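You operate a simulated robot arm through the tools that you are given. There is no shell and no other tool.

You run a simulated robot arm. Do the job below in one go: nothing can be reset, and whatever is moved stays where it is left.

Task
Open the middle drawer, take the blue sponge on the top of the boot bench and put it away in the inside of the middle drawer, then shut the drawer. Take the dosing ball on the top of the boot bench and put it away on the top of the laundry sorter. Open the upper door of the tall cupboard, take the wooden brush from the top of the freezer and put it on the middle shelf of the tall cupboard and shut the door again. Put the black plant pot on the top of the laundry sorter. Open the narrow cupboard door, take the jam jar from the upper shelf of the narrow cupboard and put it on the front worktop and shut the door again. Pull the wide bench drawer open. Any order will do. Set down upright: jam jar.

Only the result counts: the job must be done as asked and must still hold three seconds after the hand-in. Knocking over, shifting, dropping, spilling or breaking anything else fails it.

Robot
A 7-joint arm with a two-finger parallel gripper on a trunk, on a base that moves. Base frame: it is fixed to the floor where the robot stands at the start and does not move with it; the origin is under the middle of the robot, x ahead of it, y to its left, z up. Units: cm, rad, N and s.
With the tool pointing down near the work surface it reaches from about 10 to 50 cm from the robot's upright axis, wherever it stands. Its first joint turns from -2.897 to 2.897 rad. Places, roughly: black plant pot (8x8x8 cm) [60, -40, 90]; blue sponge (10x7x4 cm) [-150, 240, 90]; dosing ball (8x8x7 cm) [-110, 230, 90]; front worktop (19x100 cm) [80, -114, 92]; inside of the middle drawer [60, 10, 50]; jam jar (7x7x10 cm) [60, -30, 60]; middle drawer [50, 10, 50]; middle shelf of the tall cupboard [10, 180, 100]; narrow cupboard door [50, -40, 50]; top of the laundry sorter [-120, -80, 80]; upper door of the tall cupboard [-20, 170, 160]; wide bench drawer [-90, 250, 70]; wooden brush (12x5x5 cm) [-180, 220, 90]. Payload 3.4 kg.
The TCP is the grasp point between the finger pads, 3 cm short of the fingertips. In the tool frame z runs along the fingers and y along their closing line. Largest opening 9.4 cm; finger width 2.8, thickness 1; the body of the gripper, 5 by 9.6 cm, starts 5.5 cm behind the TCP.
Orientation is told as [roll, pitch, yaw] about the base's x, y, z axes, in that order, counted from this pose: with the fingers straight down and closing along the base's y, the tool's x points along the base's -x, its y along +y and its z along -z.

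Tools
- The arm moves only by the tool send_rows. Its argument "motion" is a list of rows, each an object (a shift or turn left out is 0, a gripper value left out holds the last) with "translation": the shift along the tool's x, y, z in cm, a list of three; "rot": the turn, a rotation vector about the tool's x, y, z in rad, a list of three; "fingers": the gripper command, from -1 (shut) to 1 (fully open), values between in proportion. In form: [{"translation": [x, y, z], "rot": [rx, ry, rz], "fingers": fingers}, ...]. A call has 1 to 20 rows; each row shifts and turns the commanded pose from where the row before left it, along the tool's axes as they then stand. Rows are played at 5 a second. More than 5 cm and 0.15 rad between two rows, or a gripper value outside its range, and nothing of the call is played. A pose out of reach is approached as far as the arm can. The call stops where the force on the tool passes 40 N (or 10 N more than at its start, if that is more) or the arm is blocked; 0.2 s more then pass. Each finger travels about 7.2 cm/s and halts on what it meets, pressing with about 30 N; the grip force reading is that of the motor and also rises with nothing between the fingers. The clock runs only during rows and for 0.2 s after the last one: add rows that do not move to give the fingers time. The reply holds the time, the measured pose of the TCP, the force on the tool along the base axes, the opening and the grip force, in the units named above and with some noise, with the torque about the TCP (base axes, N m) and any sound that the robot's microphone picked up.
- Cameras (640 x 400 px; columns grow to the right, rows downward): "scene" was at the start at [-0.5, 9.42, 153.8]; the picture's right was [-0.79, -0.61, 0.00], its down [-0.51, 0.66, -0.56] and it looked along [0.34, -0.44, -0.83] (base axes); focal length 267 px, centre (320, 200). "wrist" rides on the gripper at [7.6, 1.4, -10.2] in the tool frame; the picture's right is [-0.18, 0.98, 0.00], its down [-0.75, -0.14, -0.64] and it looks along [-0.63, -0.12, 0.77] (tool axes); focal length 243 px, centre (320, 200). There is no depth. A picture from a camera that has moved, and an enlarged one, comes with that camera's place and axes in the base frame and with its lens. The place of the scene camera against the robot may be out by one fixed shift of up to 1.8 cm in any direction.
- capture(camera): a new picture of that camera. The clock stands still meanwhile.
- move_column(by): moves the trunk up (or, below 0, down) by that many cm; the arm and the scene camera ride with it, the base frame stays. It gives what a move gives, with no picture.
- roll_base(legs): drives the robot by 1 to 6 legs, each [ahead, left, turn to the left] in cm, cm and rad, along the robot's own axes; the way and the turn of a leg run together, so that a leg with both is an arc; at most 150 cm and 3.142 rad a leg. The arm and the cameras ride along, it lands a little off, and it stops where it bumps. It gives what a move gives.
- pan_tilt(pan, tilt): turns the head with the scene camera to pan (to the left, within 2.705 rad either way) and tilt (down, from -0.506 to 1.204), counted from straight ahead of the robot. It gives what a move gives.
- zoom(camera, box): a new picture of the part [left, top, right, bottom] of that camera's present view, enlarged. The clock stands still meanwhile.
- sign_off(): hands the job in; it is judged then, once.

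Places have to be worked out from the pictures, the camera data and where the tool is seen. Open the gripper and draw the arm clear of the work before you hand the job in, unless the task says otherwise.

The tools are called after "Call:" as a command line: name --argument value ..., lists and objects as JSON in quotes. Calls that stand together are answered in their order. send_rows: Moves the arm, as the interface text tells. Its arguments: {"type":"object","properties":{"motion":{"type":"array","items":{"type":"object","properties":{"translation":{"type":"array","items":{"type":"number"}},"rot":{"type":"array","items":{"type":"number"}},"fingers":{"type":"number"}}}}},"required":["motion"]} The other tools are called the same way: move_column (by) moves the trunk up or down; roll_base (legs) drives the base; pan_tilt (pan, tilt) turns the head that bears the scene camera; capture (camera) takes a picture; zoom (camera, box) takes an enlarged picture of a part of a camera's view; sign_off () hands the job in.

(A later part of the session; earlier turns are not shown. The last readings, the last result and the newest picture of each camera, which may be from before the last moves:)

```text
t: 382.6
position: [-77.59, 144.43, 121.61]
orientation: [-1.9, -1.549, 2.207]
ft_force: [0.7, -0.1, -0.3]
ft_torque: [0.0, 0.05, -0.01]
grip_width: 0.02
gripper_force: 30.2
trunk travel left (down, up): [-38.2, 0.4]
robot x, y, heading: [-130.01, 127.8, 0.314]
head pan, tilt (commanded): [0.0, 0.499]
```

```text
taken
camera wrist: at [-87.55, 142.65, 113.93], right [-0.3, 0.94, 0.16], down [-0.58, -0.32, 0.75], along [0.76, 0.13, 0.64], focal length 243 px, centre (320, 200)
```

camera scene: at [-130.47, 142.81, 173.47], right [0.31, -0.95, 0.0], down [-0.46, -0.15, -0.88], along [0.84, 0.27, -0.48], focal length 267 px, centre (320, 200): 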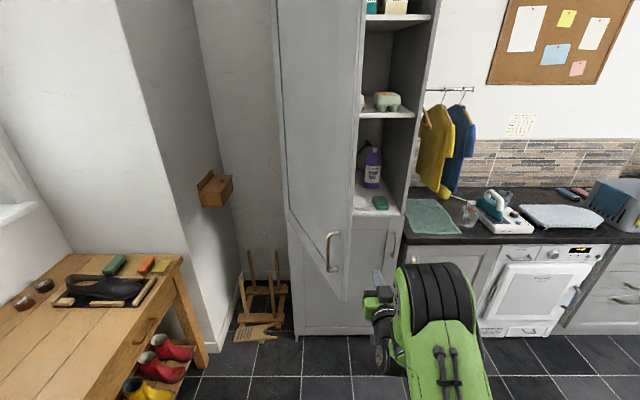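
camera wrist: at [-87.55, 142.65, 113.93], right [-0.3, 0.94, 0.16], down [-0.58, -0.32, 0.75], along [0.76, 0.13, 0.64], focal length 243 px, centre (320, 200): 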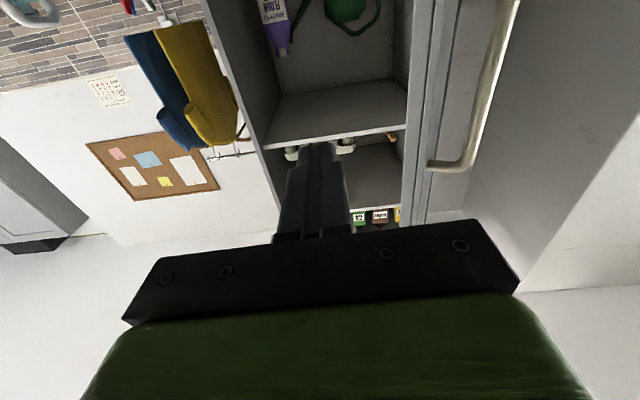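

The target shelf (with purple bottle and a green item, z≈103) is visible. I'll step forward on the inner side of the door and push it further open.

Call:
roll_base --legs '[[7.5, 0, 0]]'

Call:
roll_base --legs '[[-1, 12, 0]]'

Call:
capture --camera "wrist"

```text
t: 383.6
position: [-70.28, 146.8, 121.54]
orientation: [-1.838, -1.552, 2.143]
ft_force: [0.1, 0.3, -0.3]
ft_torque: [0.02, -0.01, 0.04]
grip_width: 0.01
gripper_force: 30.4
trunk travel left (down, up): [-38.2, 0.4]
robot x, y, heading: [-122.71, 129.96, 0.312]
head pan, tilt (commanded): [0.0, 0.499]
```

```text
t: 385.4
position: [-75.46, 156.87, 121.77]
orientation: [-1.825, -1.547, 2.121]
ft_force: [-14.1, -11.0, 4.0]
ft_torque: [0.07, -0.04, 0.25]
grip_width: 0.0
gripper_force: 29.8
trunk travel left (down, up): [-38.2, 0.4]
robot x, y, heading: [-127.43, 140.38, 0.312]
head pan, tilt (commanded): [0.0, 0.499]
stopped in leg 1: the force on the tool passed its limit at 41 N (the readings are from after the stop); the commanded pose is now the measured one
```

```text
taken
camera wrist: at [-85.52, 155.26, 114.03], right [-0.29, 0.94, 0.16], down [-0.58, -0.31, 0.75], along [0.76, 0.12, 0.64], focal length 243 px, centre (320, 200)
```

wrist: 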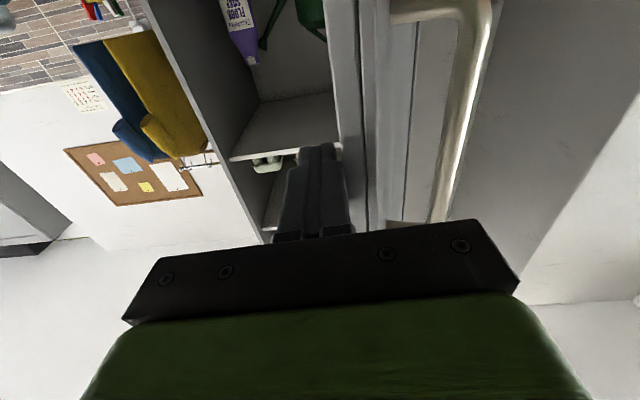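

The hand's front is touching the door's end; I'll back off 3.5 cm and then push left with the fingers.

Call:
roll_base --legs '[[-3.5, -1, 0]]'

Call:
roll_base --legs '[[0, 8, 0]]'

Call:
capture --camera "wrist"

```text
t: 386.3
position: [-78.05, 155.53, 121.44]
orientation: [-1.578, -1.547, 1.88]
ft_force: [0.4, -0.2, -0.7]
ft_torque: [0.01, 0.05, -0.02]
grip_width: 0.0
gripper_force: 30.4
trunk travel left (down, up): [-38.2, 0.4]
robot x, y, heading: [-130.52, 138.74, 0.312]
head pan, tilt (commanded): [0.0, 0.499]
```

```text
t: 387.2
position: [-79.14, 157.58, 121.82]
orientation: [-1.816, -1.539, 2.1]
ft_force: [-8.1, -3.7, -6.1]
ft_torque: [-0.07, 0.14, -0.03]
grip_width: 0.0
gripper_force: 30.1
trunk travel left (down, up): [-38.2, 0.4]
robot x, y, heading: [-131.64, 141.32, 0.313]
head pan, tilt (commanded): [0.0, 0.499]
stopped in leg 1: the force on the tool passed its limit at 54 N (the readings are from after the stop); the commanded pose is now the measured one
```

```text
taken
camera wrist: at [-89.18, 155.95, 113.96], right [-0.28, 0.95, 0.15], down [-0.59, -0.29, 0.75], along [0.76, 0.12, 0.64], focal length 243 px, centre (320, 200)
```

wrist: 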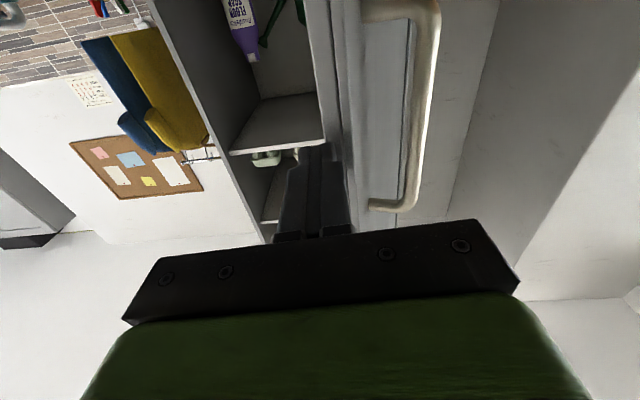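

Let me zoom in on the wrist view to see where the fingers sit relative to the door's edge.

Call:
zoom --camera "wrist" --box '[220, 0, 480, 250]'

Call:
capture --camera "scene"

```text
1.60 times, centred on (350, 125) of wrist
camera zoom: at [-89.18, 155.95, 113.96], right [-0.28, 0.95, 0.15], down [-0.59, -0.29, 0.75], along [0.76, 0.12, 0.64], focal length 388 px, centre (272, 320)
```

zoom: 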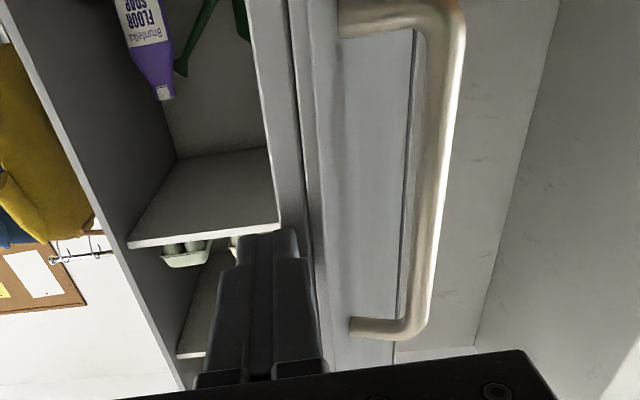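

```text
taken
camera scene: at [-132.29, 157.21, 173.44], right [0.31, -0.95, 0.0], down [-0.45, -0.15, -0.88], along [0.84, 0.27, -0.48], focal length 267 px, centre (320, 200)
```

scene: 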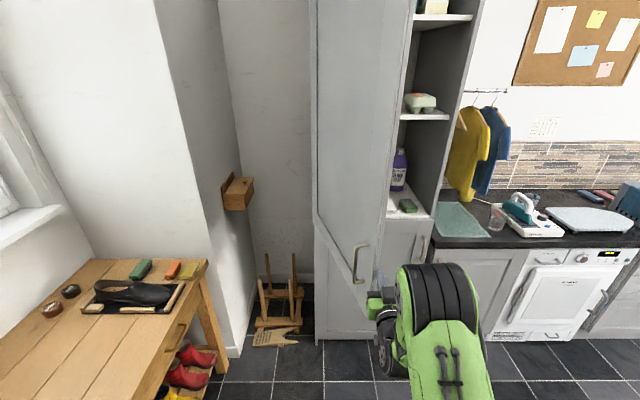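

The door is at ~76°, which leaves plenty of room to reach the shelf. I'll leave it there, step away from it, and return the tool to pointing down for the brush.

Call:
roll_base --legs '[[0, -14, 0]]'

Call:
send_rows --motion '[{"rot": [0, 0.1428, 0]}, {"rot": [0, 0.1428, 0]}, {"rot": [0, 0.1428, 0]}, {"rot": [0, 0.1428, 0]}, {"rot": [0, 0.1428, 0]}, {"rot": [0, 0.1428, 0]}, {"rot": [0, 0.1428, 0]}, {"rot": [0, 0.1428, 0]}, {"rot": [0, 0.1428, 0]}, {"rot": [0, 0.1428, 0]}, {"rot": [0, 0.13, 0]}, {"translation": [4, 0, 0]}, {"translation": [4, 0, 0]}, {"translation": [3, 0, 0]}, {}]'

Call:
capture --camera "scene"

```text
t: 388.5
position: [-74.47, 144.13, 121.78]
orientation: [-1.934, -1.54, 2.218]
ft_force: [0.3, 0.4, 0.4]
ft_torque: [-0.04, 0.01, 0.06]
grip_width: 0.0
gripper_force: 29.6
trunk travel left (down, up): [-38.2, 0.4]
robot x, y, heading: [-127.22, 128.54, 0.312]
head pan, tilt (commanded): [0.0, 0.499]
```

```text
t: 391.7
position: [-85.43, 142.03, 119.44]
orientation: [-0.029, -0.024, 0.285]
ft_force: [-0.6, 0.6, -1.1]
ft_torque: [0.0, 0.01, 0.0]
grip_width: 0.02
gripper_force: 29.7
out of reach, approached as far as the arm can: row 1
trunk travel left (down, up): [-38.2, 0.4]
robot x, y, heading: [-127.24, 128.16, 0.308]
head pan, tilt (commanded): [0.0, 0.499]
```

```text
taken
camera scene: at [-127.59, 143.72, 173.47], right [0.31, -0.95, 0.0], down [-0.46, -0.15, -0.88], along [0.84, 0.27, -0.48], focal length 267 px, centre (320, 200)
```

scene: 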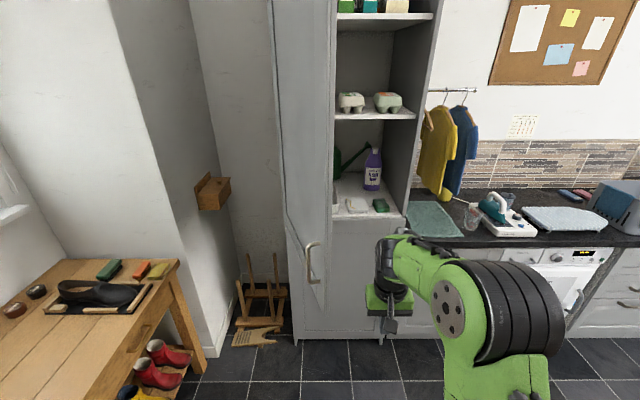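

Let me zoom in on the cupboard's middle shelf while I have this view.

Call:
zoom --camera "scene" --box '[290, 80, 430, 230]'

```text
2.67 times, centred on (360, 155) of scene
camera zoom: at [-127.59, 143.72, 173.47], right [0.31, -0.95, 0.0], down [-0.46, -0.15, -0.88], along [0.84, 0.27, -0.48], focal length 712 px, centre (213, 320)
```

zoom: 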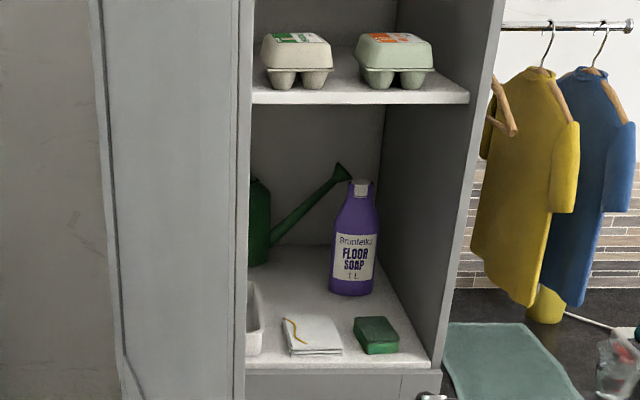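

The middle shelf has a free area behind the cloth and left of the purple bottle (around U≈56, V≈157). Now to the brush: I'll move right away from the door, turn toward the freezer, and approach.

Call:
roll_base --legs '[[0, -30, 0], [8, 0, 0], [0, 0, 1.578], [60, 0, 0]]'

Call:
pan_tilt --pan 0.3 --tilt 0.8

Call:
capture --camera "scene"

Call:
capture --camera "wrist"

```text
t: 401.2
position: [-141.69, 201.53, 119.51]
orientation: [-0.029, -0.026, 1.851]
ft_force: [-0.5, 0.0, 0.7]
ft_torque: [0.02, -0.02, 0.0]
grip_width: 0.02
gripper_force: 29.4
trunk travel left (down, up): [-38.2, 0.4]
robot x, y, heading: [-128.5, 159.88, 1.881]
head pan, tilt (commanded): [0.0, 0.499]
```

```text
t: 402.0
position: [-141.64, 201.49, 119.54]
orientation: [-0.027, -0.024, 1.852]
ft_force: [-0.2, 0.4, -0.6]
ft_torque: [0.01, 0.02, 0.04]
grip_width: 0.0
gripper_force: 29.8
trunk travel left (down, up): [-38.2, 0.4]
robot x, y, heading: [-128.53, 159.79, 1.875]
head pan, tilt (commanded): [0.3, 0.799]
```

```text
taken
camera scene: at [-144.54, 155.93, 170.88], right [0.82, 0.57, 0.0], down [0.41, -0.59, -0.7], along [-0.4, 0.57, -0.72], focal length 267 px, centre (320, 200)
```

scene: 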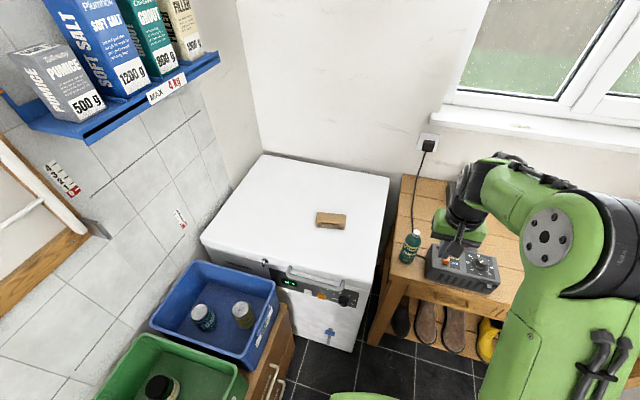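

```text
taken
camera wrist: at [-141.14, 193.49, 129.58], right [-1.0, -0.09, -0.02], down [-0.08, 0.74, 0.66], along [-0.04, 0.66, -0.75], focal length 243 px, centre (320, 200)
```

wrist: 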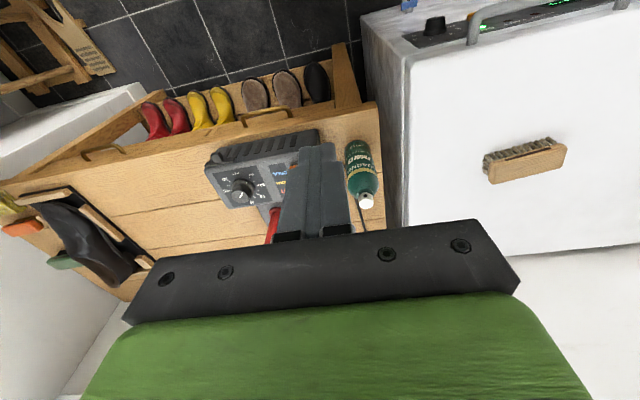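

Brush center ≈ U=-104, V=259, its long axis at ~0.5 rad (base). I'll close in, rotate the tool 1.35 rad so the fingers close across its width, and swing the arm left over it.

Call:
roll_base --legs '[[19, 3, 0.008]]'

Call:
send_rows --motion '[{"rot": [0, 0, 0.14], "fingers": 0.6}, {"rot": [0, 0, 0.14]}, {"rot": [0, 0, 0.14]}, {"rot": [0, 0, 0.14]}, {"rot": [0, 0, 0.14]}, {"rot": [0, 0, 0.14]}, {"rot": [0, 0, 0.14]}, {"rot": [0, 0, 0.14]}, {"rot": [0, 0, 0.14]}, {"rot": [0, 0, 0.1]}, {}]'

Call:
capture --camera "wrist"

```text
t: 403.6
position: [-150.63, 218.51, 119.62]
orientation: [-0.028, -0.023, 1.857]
ft_force: [-0.4, -0.1, 0.0]
ft_torque: [-0.06, 0.0, 0.04]
grip_width: 0.0
gripper_force: 30.1
trunk travel left (down, up): [-38.2, 0.4]
robot x, y, heading: [-137.02, 176.96, 1.885]
head pan, tilt (commanded): [0.3, 0.799]
```

```text
t: 406.0
position: [-150.53, 218.47, 119.53]
orientation: [0.018, -0.032, 0.496]
ft_force: [-0.7, 0.3, 0.0]
ft_torque: [-0.01, 0.01, 0.01]
grip_width: 7.51
gripper_force: 0.1
trunk travel left (down, up): [-38.2, 0.4]
robot x, y, heading: [-137.13, 176.8, 1.883]
head pan, tilt (commanded): [0.3, 0.799]
```

```text
taken
camera wrist: at [-158.19, 215.85, 129.55], right [-0.31, 0.95, 0.02], down [0.72, 0.21, 0.66], along [0.63, 0.22, -0.75], focal length 243 px, centre (320, 200)
```

wrist: 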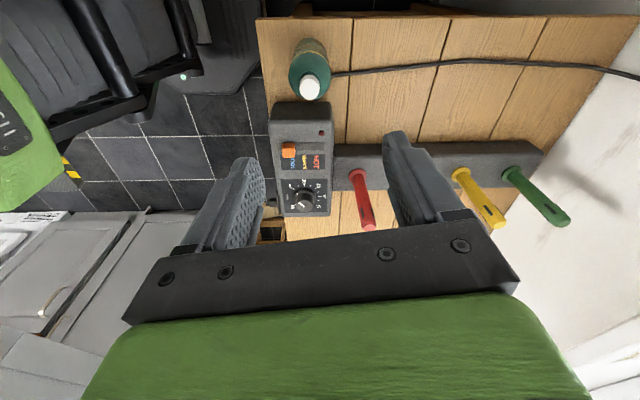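

Now swinging the arm left to above the brush.

Call:
send_rows --motion '[{"translation": [4, 1.43, 0]}, {"translation": [4, 1.43, 0]}, {"translation": [4, 1.43, 0]}, {"translation": [4, 1.43, 0]}, {"translation": [4, 1.43, 0]}, {"translation": [4, 1.43, 0]}, {"translation": [3.5, 1.43, 0]}, {}]'

Call:
capture --camera "wrist"

Call:
capture --camera "scene"

```text
t: 407.8
position: [-179.52, 214.13, 119.08]
orientation: [0.017, -0.032, 0.498]
ft_force: [1.2, -0.2, -0.3]
ft_torque: [0.0, 0.01, 0.03]
grip_width: 7.52
gripper_force: 0.1
trunk travel left (down, up): [-38.2, 0.4]
robot x, y, heading: [-137.19, 176.52, 1.887]
head pan, tilt (commanded): [0.3, 0.799]
```

```text
taken
camera wrist: at [-187.03, 211.6, 128.98], right [-0.31, 0.95, 0.02], down [0.72, 0.22, 0.66], along [0.63, 0.22, -0.75], focal length 243 px, centre (320, 200)
```

wrist: 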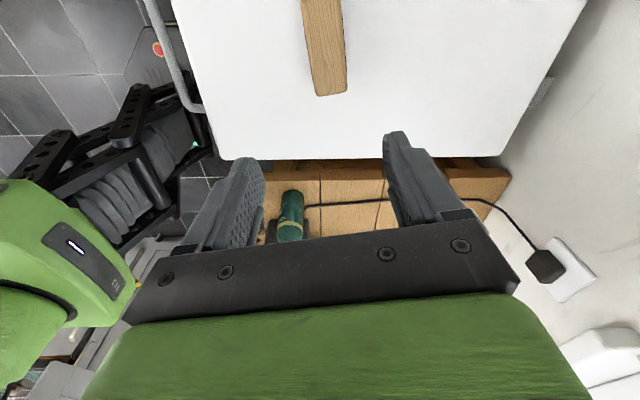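

```text
taken
camera scene: at [-153.02, 172.89, 170.89], right [0.82, 0.58, 0.0], down [0.41, -0.59, -0.7], along [-0.4, 0.57, -0.72], focal length 267 px, centre (320, 200)
```

scene: 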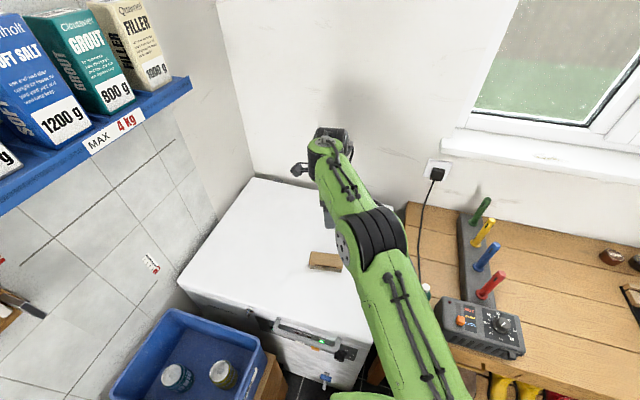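

Brush center refines to about [-181.6, 214.9], yaw 0.465. Adjusting and lowering to z≈106.

Call:
send_rows --motion '[{"translation": [1.5, 1.7, 0], "rot": [0, 0, 0.034]}, {"translation": [0, 0, 4.5]}, {"translation": [0, 0, 4.5]}, {"translation": [0, 0, 4]}, {}]'

Call:
capture --camera "wrist"

```text
t: 409.0
position: [-181.45, 215.39, 105.77]
orientation: [0.02, -0.03, 0.463]
ft_force: [-0.7, 0.2, 1.0]
ft_torque: [0.0, -0.04, 0.0]
grip_width: 7.53
gripper_force: 0.1
trunk travel left (down, up): [-38.2, 0.4]
robot x, y, heading: [-137.1, 176.9, 1.882]
head pan, tilt (commanded): [0.3, 0.799]
```

```text
taken
camera wrist: at [-189.04, 213.01, 115.8], right [-0.27, 0.96, 0.02], down [0.72, 0.19, 0.66], along [0.63, 0.2, -0.75], focal length 243 px, centre (320, 200)
```

wrist: 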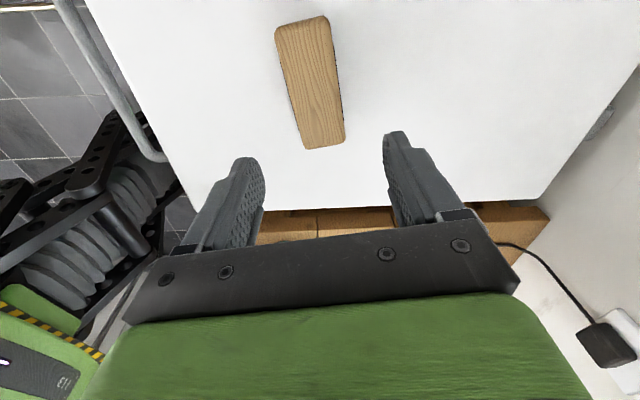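

The brush is centered under the fingers, top z≈90.4. Descending to z≈89.2 and gripping.

Call:
send_rows --motion '[{"translation": [-0.3, 0, 4.5]}, {"translation": [0, 0, 4.5]}, {"translation": [0, 0, 4]}, {"translation": [0, 0, 2]}, {"translation": [0, 0, 1.5]}, {}]'

Call:
capture --camera "wrist"

```text
t: 410.4
position: [-179.88, 215.18, 89.72]
orientation: [0.022, -0.028, 0.465]
ft_force: [-5.2, 0.1, 10.8]
ft_torque: [-0.53, 0.02, -0.21]
grip_width: 7.4
gripper_force: 0.0
out of reach, approached as far as the arm can: row 4, 5
trunk travel left (down, up): [-38.2, 0.4]
robot x, y, heading: [-137.01, 176.64, 1.885]
head pan, tilt (commanded): [0.3, 0.799]
```

```text
taken
camera wrist: at [-187.6, 212.8, 99.79], right [-0.28, 0.96, 0.03], down [0.73, 0.19, 0.66], along [0.63, 0.2, -0.75], focal length 243 px, centre (320, 200)
```

wrist: 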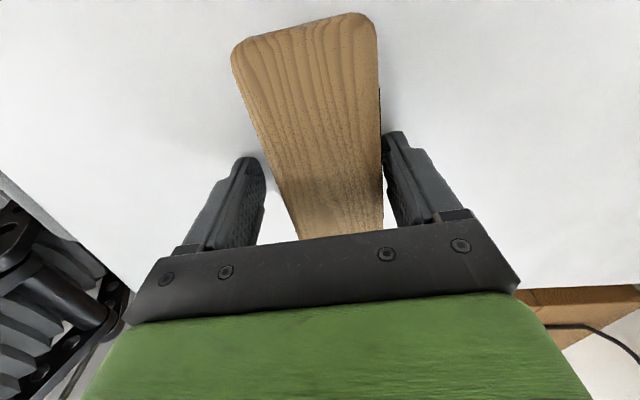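

One fingertip is lightly touching and the pose is at the reach limit. I'll raise the arm 10 cm, lower the trunk 9 cm for better reach, and re-check.

Call:
send_rows --motion '[{"translation": [0, 0, -4.5]}, {"translation": [0, 0, -4.5]}, {"translation": [0, 0, -3]}, {}]'

Call:
move_column --by -10

Call:
capture --camera "wrist"

```text
t: 411.4
position: [-180.09, 214.91, 101.47]
orientation: [0.017, -0.033, 0.462]
ft_force: [0.4, 0.5, -0.6]
ft_torque: [0.01, -0.01, -0.03]
grip_width: 7.51
gripper_force: 0.1
trunk travel left (down, up): [-38.2, 0.4]
robot x, y, heading: [-137.19, 177.01, 1.885]
head pan, tilt (commanded): [0.3, 0.799]
```

```text
t: 412.7
position: [-180.08, 214.81, 91.52]
orientation: [0.02, -0.031, 0.462]
ft_force: [0.4, 0.2, -0.7]
ft_torque: [-0.01, 0.0, -0.01]
grip_width: 7.53
gripper_force: 0.0
trunk travel left (down, up): [-28.2, 10.4]
robot x, y, heading: [-137.01, 176.77, 1.883]
head pan, tilt (commanded): [0.3, 0.799]
```

```text
taken
camera wrist: at [-187.7, 212.52, 101.51], right [-0.27, 0.96, 0.02], down [0.72, 0.19, 0.66], along [0.63, 0.2, -0.75], focal length 243 px, centre (320, 200)
```

wrist: 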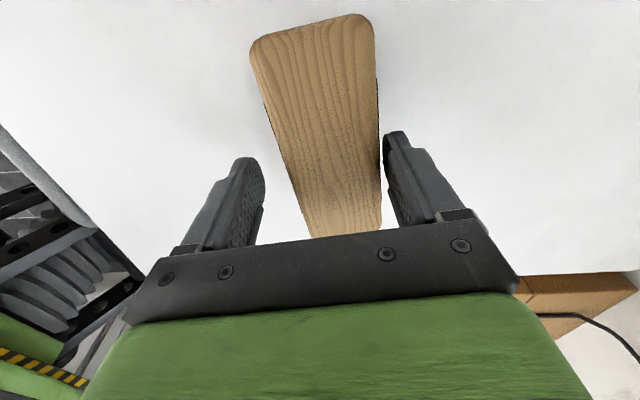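

Brush sits ~1 cm toward the right finger; correcting and lowering to z≈90.2, then closing.

Call:
send_rows --motion '[{"translation": [0.6, 1.0, 0]}, {"translation": [0, 0, 1.2]}, {}]'

Call:
send_rows --motion '[{"fingers": -1}, {}, {}, {}, {}]'

Call:
capture --camera "wrist"

```text
t: 413.5
position: [-181.01, 215.45, 90.28]
orientation: [0.02, -0.032, 0.463]
ft_force: [-0.4, -0.1, -0.1]
ft_torque: [0.02, -0.01, -0.02]
grip_width: 7.52
gripper_force: 0.1
trunk travel left (down, up): [-28.2, 10.4]
robot x, y, heading: [-136.74, 177.0, 1.885]
head pan, tilt (commanded): [0.3, 0.799]
```

```text
t: 414.7
position: [-181.05, 215.51, 90.28]
orientation: [0.019, -0.032, 0.463]
ft_force: [-0.8, -0.6, -0.2]
ft_torque: [0.0, -0.03, 0.04]
grip_width: 5.41
gripper_force: 30.3
trunk travel left (down, up): [-28.2, 10.4]
robot x, y, heading: [-136.78, 176.79, 1.886]
head pan, tilt (commanded): [0.3, 0.799]
```

```text
taken
camera wrist: at [-188.65, 213.21, 100.34], right [-0.27, 0.96, 0.02], down [0.72, 0.19, 0.66], along [0.63, 0.2, -0.75], focal length 243 px, centre (320, 200)
```

wrist: 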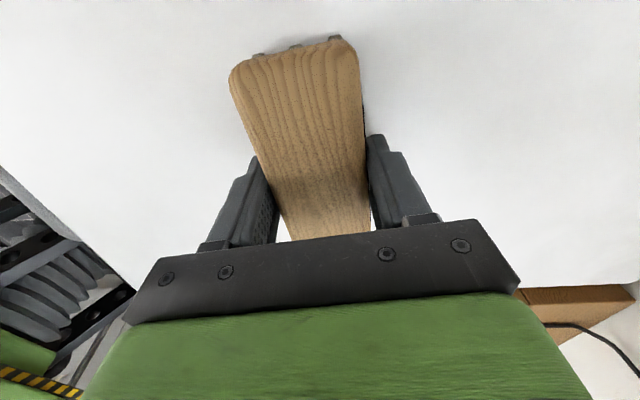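

Brush gripped (5.4 cm). Lifting it and swinging the arm back to center.

Call:
send_rows --motion '[{"translation": [0, 0, -2]}, {"translation": [0, 0, -4]}, {"translation": [0, 0, -4.5]}, {"translation": [0, 0, -4.5]}, {"translation": [0, 0, -4.5]}, {}]'

Call:
send_rows --motion '[{"translation": [-4, -1.5, 0]}, {"translation": [-4, -1.5, 0]}, {"translation": [-4, -1.5, 0]}, {"translation": [-4, -1.5, 0]}, {"translation": [-4, -1.5, 0]}, {"translation": [-4, -1.5, 0]}, {"translation": [-4, -1.5, 0]}, {}]'

Call:
capture --camera "wrist"

```text
t: 416.1
position: [-181.48, 214.75, 109.8]
orientation: [0.019, -0.035, 0.462]
ft_force: [0.0, -0.4, -2.0]
ft_torque: [0.02, -0.04, -0.01]
grip_width: 5.39
gripper_force: 29.9
trunk travel left (down, up): [-28.2, 10.4]
robot x, y, heading: [-136.92, 176.74, 1.883]
head pan, tilt (commanded): [0.3, 0.799]
```

```text
t: 417.9
position: [-172.92, 215.81, 109.98]
orientation: [0.018, -0.031, 0.463]
ft_force: [-0.7, -0.5, -1.0]
ft_torque: [0.0, -0.01, 0.0]
grip_width: 5.41
gripper_force: 29.8
out of reach, approached as far as the arm can: row 3, 4, 5, 6, 7
trunk travel left (down, up): [-28.2, 10.4]
robot x, y, heading: [-137.13, 176.94, 1.885]
head pan, tilt (commanded): [0.3, 0.799]
```

```text
taken
camera wrist: at [-180.51, 213.38, 119.97], right [-0.27, 0.96, 0.02], down [0.72, 0.19, 0.66], along [0.63, 0.2, -0.75], focal length 243 px, centre (320, 200)
```

wrist: 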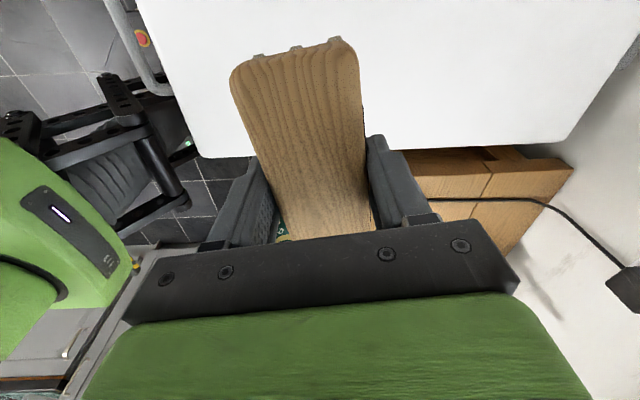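

The arm hit a reach limit on the way back. I'll check the state with a null row, then try smaller motions.

Call:
send_rows --motion '[{}, {}, {}]'

Call:
capture --camera "scene"

```text
t: 418.7
position: [-172.92, 215.72, 109.99]
orientation: [0.018, -0.033, 0.462]
ft_force: [-0.3, 0.1, -1.2]
ft_torque: [-0.02, -0.05, 0.01]
grip_width: 5.38
gripper_force: 29.9
trunk travel left (down, up): [-28.2, 10.4]
robot x, y, heading: [-137.07, 177.07, 1.885]
head pan, tilt (commanded): [0.3, 0.799]
```

```text
taken
camera scene: at [-153.19, 172.91, 160.84], right [0.82, 0.58, 0.0], down [0.41, -0.59, -0.7], along [-0.4, 0.57, -0.72], focal length 267 px, centre (320, 200)
```

scene: 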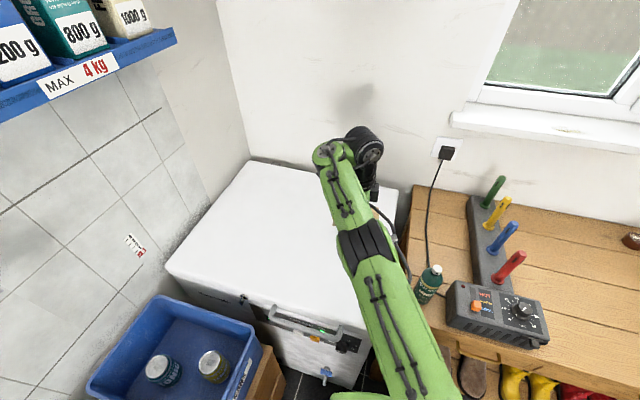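

The wrist seems to be at a joint limit with this yaw. I'll rotate the tool back toward its neutral yaw in place.

Call:
send_rows --motion '[{"rot": [0, 0, -0.14]}, {"rot": [0, 0, -0.14]}, {"rot": [0, 0, -0.14]}, {"rot": [0, 0, -0.14]}, {"rot": [0, 0, -0.14]}, {"rot": [0, 0, -0.14]}, {"rot": [0, 0, -0.14]}, {"rot": [0, 0, -0.14]}, {"rot": [0, 0, -0.14]}, {"rot": [0, 0, -0.13]}, {}]'

Call:
capture --camera "scene"

```text
t: 421.1
position: [-172.98, 215.77, 109.92]
orientation: [-0.027, -0.023, 1.855]
ft_force: [-0.7, 0.3, -0.8]
ft_torque: [0.02, 0.01, -0.04]
grip_width: 5.37
gripper_force: 30.2
trunk travel left (down, up): [-28.2, 10.4]
robot x, y, heading: [-137.14, 177.08, 1.886]
head pan, tilt (commanded): [0.3, 0.799]
```

```text
taken
camera scene: at [-153.21, 172.92, 160.84], right [0.82, 0.58, 0.0], down [0.41, -0.59, -0.7], along [-0.4, 0.57, -0.72], focal length 267 px, centre (320, 200)
```

scene: 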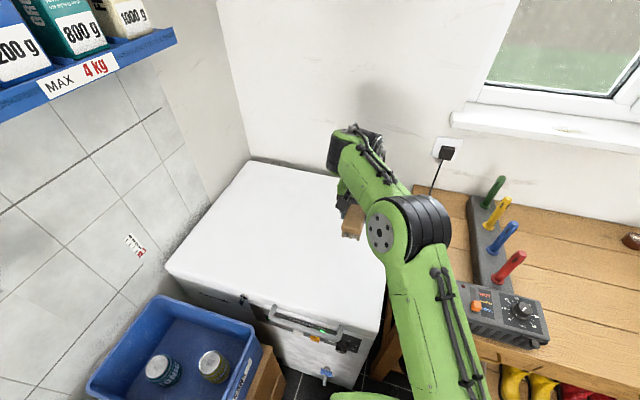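

Good, that freed it. Now moving the arm back to center.

Call:
send_rows --motion '[{"translation": [0.5, -4.4, 0]}, {"translation": [0.5, -4.4, 0]}, {"translation": [0.5, -4.4, 0]}, {"translation": [0.5, -4.4, 0]}, {"translation": [0.5, -4.4, 0]}, {}]'

Call:
capture --camera "wrist"

```text
t: 422.5
position: [-151.19, 219.58, 110.55]
orientation: [-0.027, -0.024, 1.853]
ft_force: [0.2, -0.1, -0.7]
ft_torque: [0.0, -0.01, 0.0]
grip_width: 5.38
gripper_force: 29.3
trunk travel left (down, up): [-28.2, 10.4]
robot x, y, heading: [-137.12, 176.92, 1.881]
head pan, tilt (commanded): [0.3, 0.799]
```

```text
taken
camera wrist: at [-150.58, 211.59, 120.55], right [-0.99, -0.1, -0.02], down [-0.09, 0.74, 0.66], along [-0.05, 0.66, -0.75], focal length 243 px, centre (320, 200)
```

wrist: 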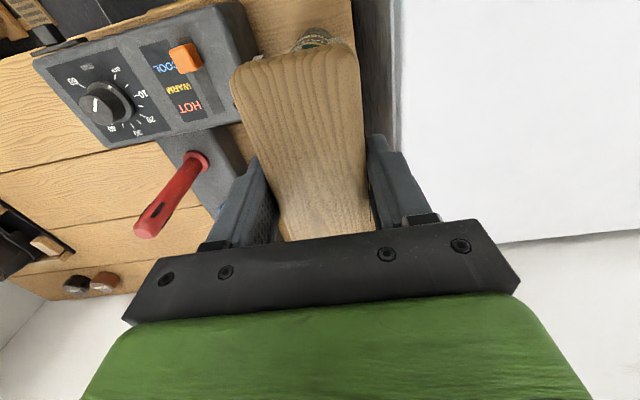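

Brush is held in the center pose. I'll back away, turn toward the tall cupboard, and raise the trunk fully.

Call:
roll_base --legs '[[-72, 0, 0], [0, 0, -1.566]]'

Call:
move_column --by 10.2

Call:
pan_tilt --pan 0.0 --tilt 0.45

Call:
capture --camera "scene"

```text
t: 430.2
position: [-72.49, 123.29, 110.58]
orientation: [-0.028, -0.025, 0.305]
ft_force: [0.2, -0.1, -1.1]
ft_torque: [0.01, 0.01, 0.0]
grip_width: 5.41
gripper_force: 30.5
trunk travel left (down, up): [-28.2, 10.4]
robot x, y, heading: [-114.76, 108.46, 0.334]
head pan, tilt (commanded): [0.3, 0.799]
```

```text
t: 431.6
position: [-72.47, 123.44, 120.79]
orientation: [-0.029, -0.025, 0.304]
ft_force: [0.9, 0.5, -0.9]
ft_torque: [-0.02, 0.02, -0.02]
grip_width: 5.39
gripper_force: 30.0
trunk travel left (down, up): [-38.4, 0.2]
robot x, y, heading: [-114.76, 108.81, 0.334]
head pan, tilt (commanded): [0.3, 0.799]
```

```text
t: 432.4
position: [-72.37, 123.46, 120.68]
orientation: [-0.028, -0.025, 0.306]
ft_force: [0.3, 0.0, -1.8]
ft_torque: [-0.02, 0.0, 0.0]
grip_width: 5.41
gripper_force: 29.6
trunk travel left (down, up): [-38.4, 0.2]
robot x, y, heading: [-115.02, 108.47, 0.342]
head pan, tilt (commanded): [0.0, 0.45]
```

```text
taken
camera scene: at [-115.66, 123.66, 174.09], right [0.33, -0.94, 0.0], down [-0.41, -0.14, -0.9], along [0.85, 0.3, -0.44], focal length 267 px, centre (320, 200)
```

scene: 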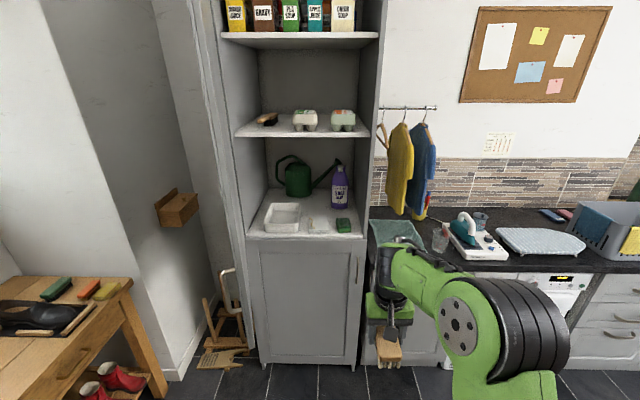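

I now have a full view inside. The shelf at z≈102 matches the given middle-shelf height of 100. Zooming in to choose the spot.

Call:
zoom --camera "scene" --box '[220, 130, 390, 250]'

```text
3.33 times, centred on (305, 190) of scene
camera zoom: at [-115.66, 123.66, 174.09], right [0.33, -0.94, 0.0], down [-0.41, -0.14, -0.9], along [0.85, 0.3, -0.44], focal length 890 px, centre (370, 233)
```

zoom: 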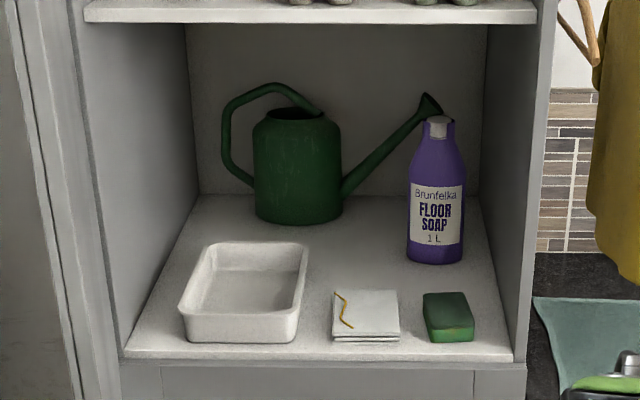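

The free area is the center of the shelf: between tray (V<167), bottle (V>151), cloth (U>53) and watering can (U<77). I'll aim at U≈59.5, V≈160 with the brush pointing inward, testing arm extension here first.

Call:
roll_base --legs '[[0, 8, -0.02]]'

Call:
send_rows --motion '[{"translation": [-2.4, 2.6, 1.6]}, {"translation": [-2.4, 2.6, 1.6]}, {"translation": [-2.4, 2.6, 1.6]}, {"translation": [-2.4, 2.6, 1.6]}, {"translation": [-2.4, 2.6, 1.6]}, {}]'

Call:
capture --camera "scene"

```text
t: 433.5
position: [-74.68, 130.18, 120.67]
orientation: [-0.03, -0.024, 0.284]
ft_force: [0.2, -0.2, -1.5]
ft_torque: [-0.05, -0.01, -0.01]
grip_width: 5.4
gripper_force: 29.5
trunk travel left (down, up): [-38.4, 0.2]
robot x, y, heading: [-117.23, 116.0, 0.32]
head pan, tilt (commanded): [0.0, 0.45]
```

```text
t: 434.9
position: [-66.79, 145.63, 112.62]
orientation: [-0.028, -0.022, 0.287]
ft_force: [-0.2, -0.5, -1.4]
ft_torque: [0.03, 0.0, 0.0]
grip_width: 5.4
gripper_force: 29.9
trunk travel left (down, up): [-38.4, 0.2]
robot x, y, heading: [-117.59, 116.24, 0.312]
head pan, tilt (commanded): [0.0, 0.45]
```

```text
taken
camera scene: at [-117.98, 131.09, 174.12], right [0.31, -0.95, 0.0], down [-0.41, -0.13, -0.9], along [0.86, 0.28, -0.43], focal length 267 px, centre (320, 200)
```

scene: 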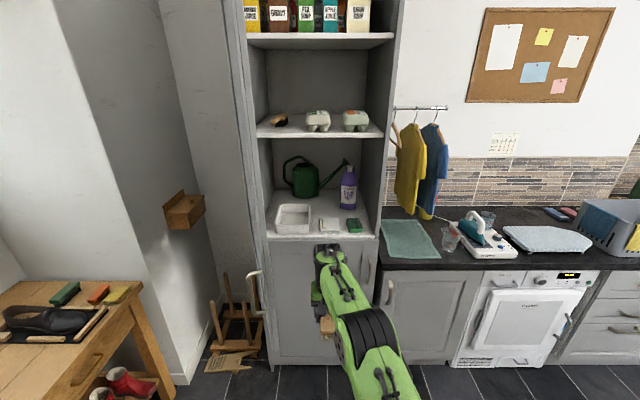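

Extension works. I'll test 3 cm more reach at low height here in free space before entering.

Call:
send_rows --motion '[{"translation": [-3, 0.6, 0], "rot": [0, 0, -0.03]}, {"translation": [0, 0, 3]}, {"translation": [0, 0, 3]}, {}]'

```text
t: 435.9
position: [-65.24, 146.24, 106.65]
orientation: [-0.028, -0.024, 0.316]
ft_force: [0.0, -0.5, -1.3]
ft_torque: [0.05, -0.01, 0.01]
grip_width: 5.39
gripper_force: 29.9
out of reach, approached as far as the arm can: row 1
trunk travel left (down, up): [-38.4, 0.2]
robot x, y, heading: [-117.12, 115.95, 0.316]
head pan, tilt (commanded): [0.0, 0.45]
```

Reach limit is about 59 cm ahead here, which is enough. I'll raise back to z≈112 and drive toward the cupboard in stages.

Call:
send_rows --motion '[{"translation": [1, 0, -3]}, {"translation": [0, 0, -3]}, {}]'

Call:
roll_base --legs '[[45, 0, 0]]'

Call:
capture --camera "scene"

Call:
capture --camera "wrist"

```text
t: 436.7
position: [-66.4, 146.01, 112.66]
orientation: [-0.031, -0.024, 0.316]
ft_force: [1.0, -0.2, -2.0]
ft_torque: [0.04, 0.03, 0.03]
grip_width: 5.39
gripper_force: 30.2
trunk travel left (down, up): [-38.4, 0.2]
robot x, y, heading: [-117.52, 115.98, 0.316]
head pan, tilt (commanded): [0.0, 0.45]
```

```text
t: 439.4
position: [-23.9, 160.01, 112.58]
orientation: [-0.028, -0.024, 0.318]
ft_force: [0.1, -0.5, -0.4]
ft_torque: [0.01, 0.01, -0.02]
grip_width: 5.39
gripper_force: 30.1
trunk travel left (down, up): [-38.4, 0.2]
robot x, y, heading: [-74.55, 130.23, 0.318]
head pan, tilt (commanded): [0.0, 0.45]
```

```text
taken
camera scene: at [-75.33, 145.18, 174.1], right [0.31, -0.95, 0.0], down [-0.41, -0.14, -0.9], along [0.86, 0.28, -0.44], focal length 267 px, centre (320, 200)
```

scene: 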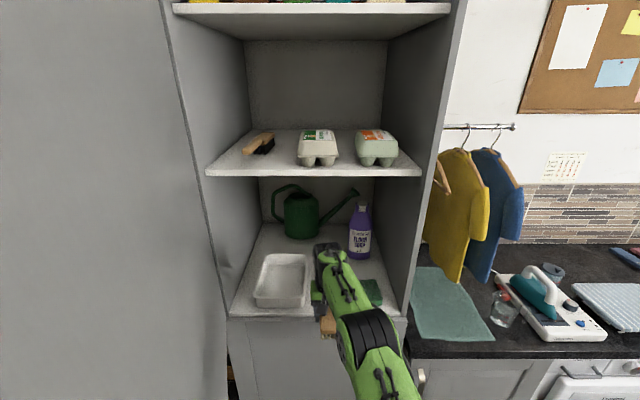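

```text
taken
camera wrist: at [-31.85, 159.25, 122.66], right [-0.13, 0.99, -0.02], down [0.74, 0.11, 0.66], along [0.66, 0.07, -0.75], focal length 243 px, centre (320, 200)
```

wrist: 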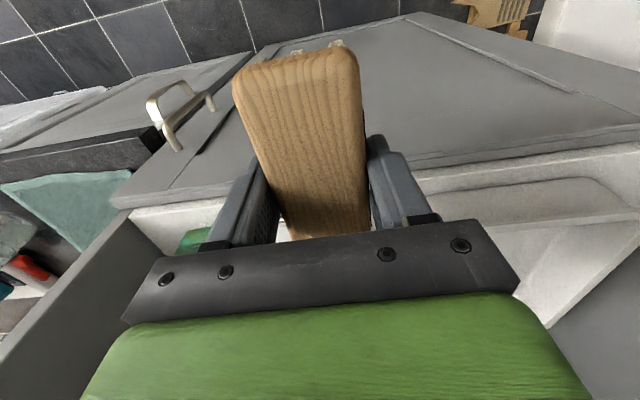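

Everything is aligned. I'll advance 17 cm more and check the clearance under the egg shelf.

Call:
roll_base --legs '[[17, 0, 0]]'

Call:
capture --camera "scene"

Call:
capture --camera "wrist"

```text
t: 440.8
position: [-7.81, 165.27, 112.61]
orientation: [-0.027, -0.022, 0.318]
ft_force: [0.1, 0.0, -1.4]
ft_torque: [0.02, 0.02, 0.03]
grip_width: 5.39
gripper_force: 29.9
trunk travel left (down, up): [-38.4, 0.2]
robot x, y, heading: [-58.82, 135.1, 0.318]
head pan, tilt (commanded): [0.0, 0.45]
```

```text
taken
camera scene: at [-59.19, 150.47, 174.1], right [0.31, -0.95, 0.0], down [-0.41, -0.14, -0.9], along [0.86, 0.28, -0.44], focal length 267 px, centre (320, 200)
```

scene: 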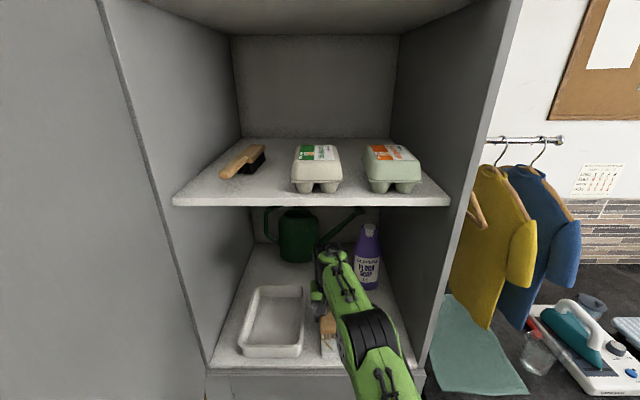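

```text
taken
camera wrist: at [-15.71, 164.49, 122.66], right [-0.13, 0.99, -0.02], down [0.74, 0.11, 0.66], along [0.66, 0.07, -0.75], focal length 243 px, centre (320, 200)
```

wrist: 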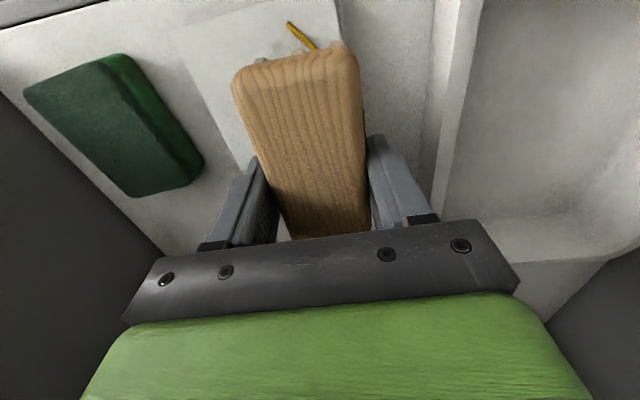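

Good clearance all round (cloth ends near U≈48, tray at V≥166, bottle to the right). I'll go 12.7 cm deeper and lower the brush onto the shelf.

Call:
roll_base --legs '[[12.7, 0, 0]]'

Call:
capture --camera "wrist"

Call:
capture --camera "scene"

```text
t: 442.1
position: [4.49, 169.26, 112.68]
orientation: [-0.026, -0.023, 0.314]
ft_force: [-0.5, 0.5, -1.6]
ft_torque: [-0.04, 0.04, -0.01]
grip_width: 5.41
gripper_force: 30.0
trunk travel left (down, up): [-38.4, 0.2]
robot x, y, heading: [-46.47, 139.45, 0.317]
head pan, tilt (commanded): [0.0, 0.45]
```

```text
taken
camera wrist: at [-3.4, 168.49, 122.69], right [-0.13, 0.99, -0.02], down [0.74, 0.11, 0.66], along [0.66, 0.07, -0.75], focal length 243 px, centre (320, 200)
```

wrist: 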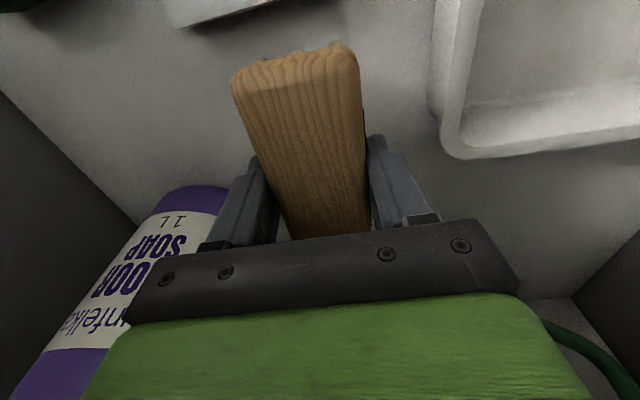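

```text
taken
camera scene: at [-46.9, 154.47, 174.1], right [0.31, -0.95, 0.0], down [-0.41, -0.14, -0.9], along [0.86, 0.28, -0.44], focal length 267 px, centre (320, 200)
```

scene: 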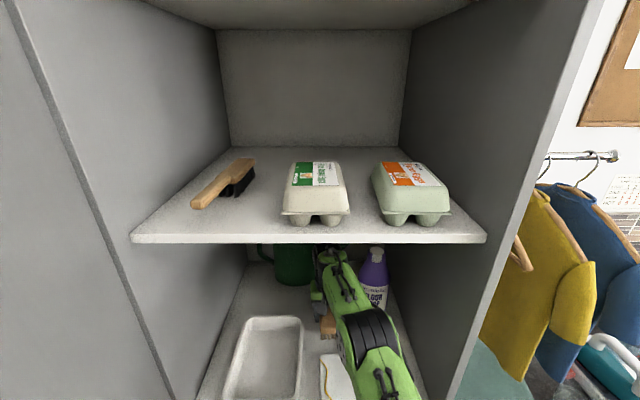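

Well positioned. Lowering the brush slowly.

Call:
send_rows --motion '[{"translation": [0, 0, 2]}, {"translation": [0, 0, 1.5]}, {"translation": [0, 0, 1]}, {}]'

Call:
send_rows --motion '[{"translation": [0, 0, 0.5]}, {"translation": [0, 0, 0.5]}, {}]'

```text
t: 443.1
position: [4.77, 169.03, 108.03]
orientation: [-0.026, -0.022, 0.315]
ft_force: [0.6, -0.3, -1.0]
ft_torque: [-0.01, 0.01, 0.01]
grip_width: 5.39
gripper_force: 29.8
trunk travel left (down, up): [-38.4, 0.2]
robot x, y, heading: [-46.75, 139.32, 0.314]
head pan, tilt (commanded): [0.0, 0.45]
```

```text
t: 443.9
position: [4.7, 168.96, 107.51]
orientation: [-0.026, -0.032, 0.316]
ft_force: [7.5, 0.2, 29.2]
ft_torque: [0.35, 0.04, 0.0]
grip_width: 5.48
gripper_force: 30.2
trunk travel left (down, up): [-38.4, 0.2]
robot x, y, heading: [-46.64, 139.17, 0.313]
head pan, tilt (commanded): [0.0, 0.45]
```

Contact with the shelf (29 N). Easing off and releasing.

Call:
send_rows --motion '[{"translation": [0, 0, -0.3]}, {"fingers": 0.5}, {}, {}, {}]'

Call:
capture --camera "wrist"

```text
t: 445.1
position: [4.76, 169.11, 107.48]
orientation: [-0.028, -0.023, 0.317]
ft_force: [-0.8, 0.4, 0.4]
ft_torque: [-0.01, -0.02, 0.01]
grip_width: 7.03
gripper_force: 0.0
trunk travel left (down, up): [-38.4, 0.2]
robot x, y, heading: [-46.24, 139.28, 0.319]
head pan, tilt (commanded): [0.0, 0.45]
```

```text
taken
camera wrist: at [-3.24, 168.4, 117.48], right [-0.13, 0.99, -0.02], down [0.74, 0.11, 0.66], along [0.66, 0.07, -0.75], focal length 243 px, centre (320, 200)
```

wrist: 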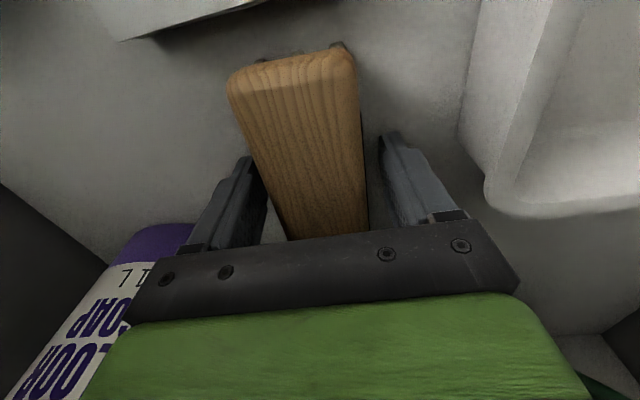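

Brush rests on the shelf. Rising 6.5 cm and backing straight out.

Call:
send_rows --motion '[{"translation": [0, 0, -2]}, {"translation": [0, 0, -2.5]}, {"translation": [0, 0, -2]}, {}]'

Call:
capture --camera "wrist"

Call:
roll_base --legs '[[-30, 0, 0]]'

Call:
capture --camera "scene"

```text
t: 446.1
position: [4.53, 169.26, 113.96]
orientation: [-0.029, -0.023, 0.317]
ft_force: [0.1, -0.2, 1.0]
ft_torque: [0.03, 0.0, -0.01]
grip_width: 7.05
gripper_force: 0.0
trunk travel left (down, up): [-38.4, 0.2]
robot x, y, heading: [-46.63, 138.91, 0.317]
head pan, tilt (commanded): [0.0, 0.45]
```

```text
taken
camera wrist: at [-3.44, 168.53, 124.01], right [-0.13, 0.99, -0.02], down [0.74, 0.11, 0.66], along [0.66, 0.07, -0.75], focal length 243 px, centre (320, 200)
```

wrist: 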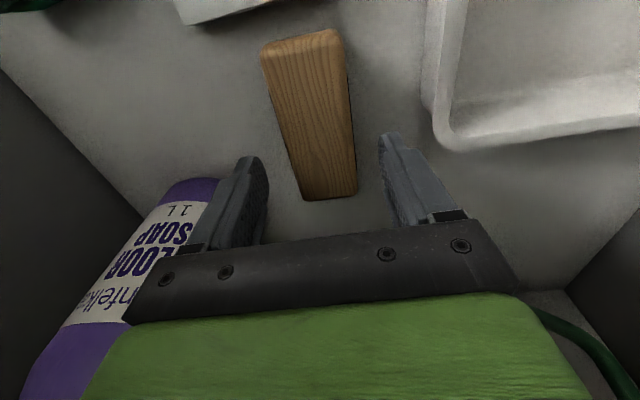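

```text
t: 448.2
position: [-24.12, 159.94, 113.96]
orientation: [-0.027, -0.023, 0.317]
ft_force: [0.1, 0.5, 0.4]
ft_torque: [0.01, 0.02, 0.01]
grip_width: 7.06
gripper_force: 0.2
trunk travel left (down, up): [-38.4, 0.2]
robot x, y, heading: [-75.26, 129.73, 0.318]
head pan, tilt (commanded): [0.0, 0.45]
```

```text
taken
camera scene: at [-75.52, 145.12, 174.1], right [0.31, -0.95, 0.0], down [-0.41, -0.14, -0.9], along [0.86, 0.28, -0.43], focal length 267 px, centre (320, 200)
```

scene: 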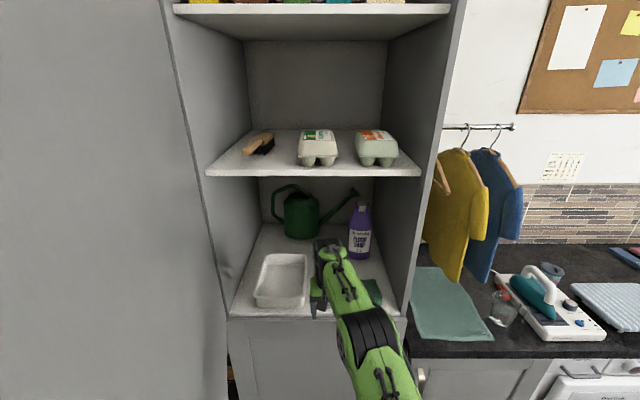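

Brush is placed. Now to shut the cupboard door: I'll back out, retract the arm, and move around the door's free end to its outer side.

Call:
roll_base --legs '[[-45, 0, 0]]'

Call:
send_rows --motion '[{"translation": [3.4, -2.4, 0], "fingers": -1}, {"translation": [3.4, -2.4, 0]}, {"translation": [3.4, -2.4, 0]}, {"translation": [3.4, -2.4, 0]}, {"translation": [3.4, -2.4, 0]}, {}]'

Call:
pan_tilt --pan 0.0 --tilt 0.5

Call:
capture --camera "scene"

```text
t: 450.9
position: [-67.17, 145.79, 113.91]
orientation: [-0.027, -0.024, 0.317]
ft_force: [-0.6, 0.9, -0.2]
ft_torque: [0.04, -0.01, 0.02]
grip_width: 7.08
gripper_force: 0.1
trunk travel left (down, up): [-38.4, 0.2]
robot x, y, heading: [-117.86, 115.24, 0.319]
head pan, tilt (commanded): [0.0, 0.45]
```

```text
t: 452.3
position: [-79.62, 129.13, 113.79]
orientation: [-0.032, -0.023, 0.318]
ft_force: [-0.2, -0.3, -0.2]
ft_torque: [-0.04, 0.01, 0.01]
grip_width: 0.0
gripper_force: 29.9
trunk travel left (down, up): [-38.4, 0.2]
robot x, y, heading: [-118.03, 115.74, 0.317]
head pan, tilt (commanded): [0.0, 0.45]
```

```text
t: 452.9
position: [-79.69, 129.12, 113.83]
orientation: [-0.025, -0.022, 0.316]
ft_force: [-0.1, 0.5, 1.0]
ft_torque: [0.03, -0.05, 0.01]
grip_width: 0.02
gripper_force: 30.1
trunk travel left (down, up): [-38.4, 0.2]
robot x, y, heading: [-118.18, 115.75, 0.319]
head pan, tilt (commanded): [0.0, 0.499]
```

```text
taken
camera scene: at [-118.77, 130.95, 173.66], right [0.31, -0.95, 0.0], down [-0.45, -0.15, -0.88], along [0.83, 0.27, -0.48], focal length 267 px, centre (320, 200)
```

scene: 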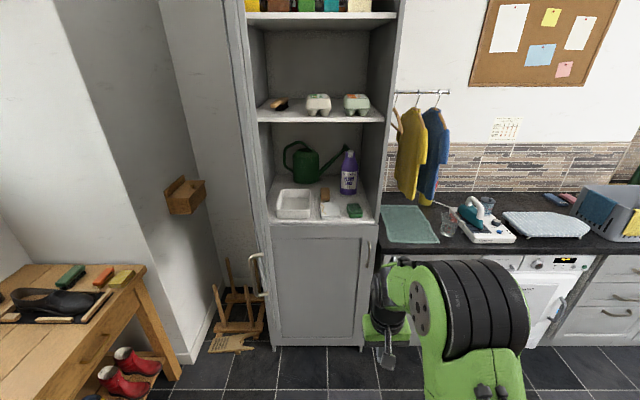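

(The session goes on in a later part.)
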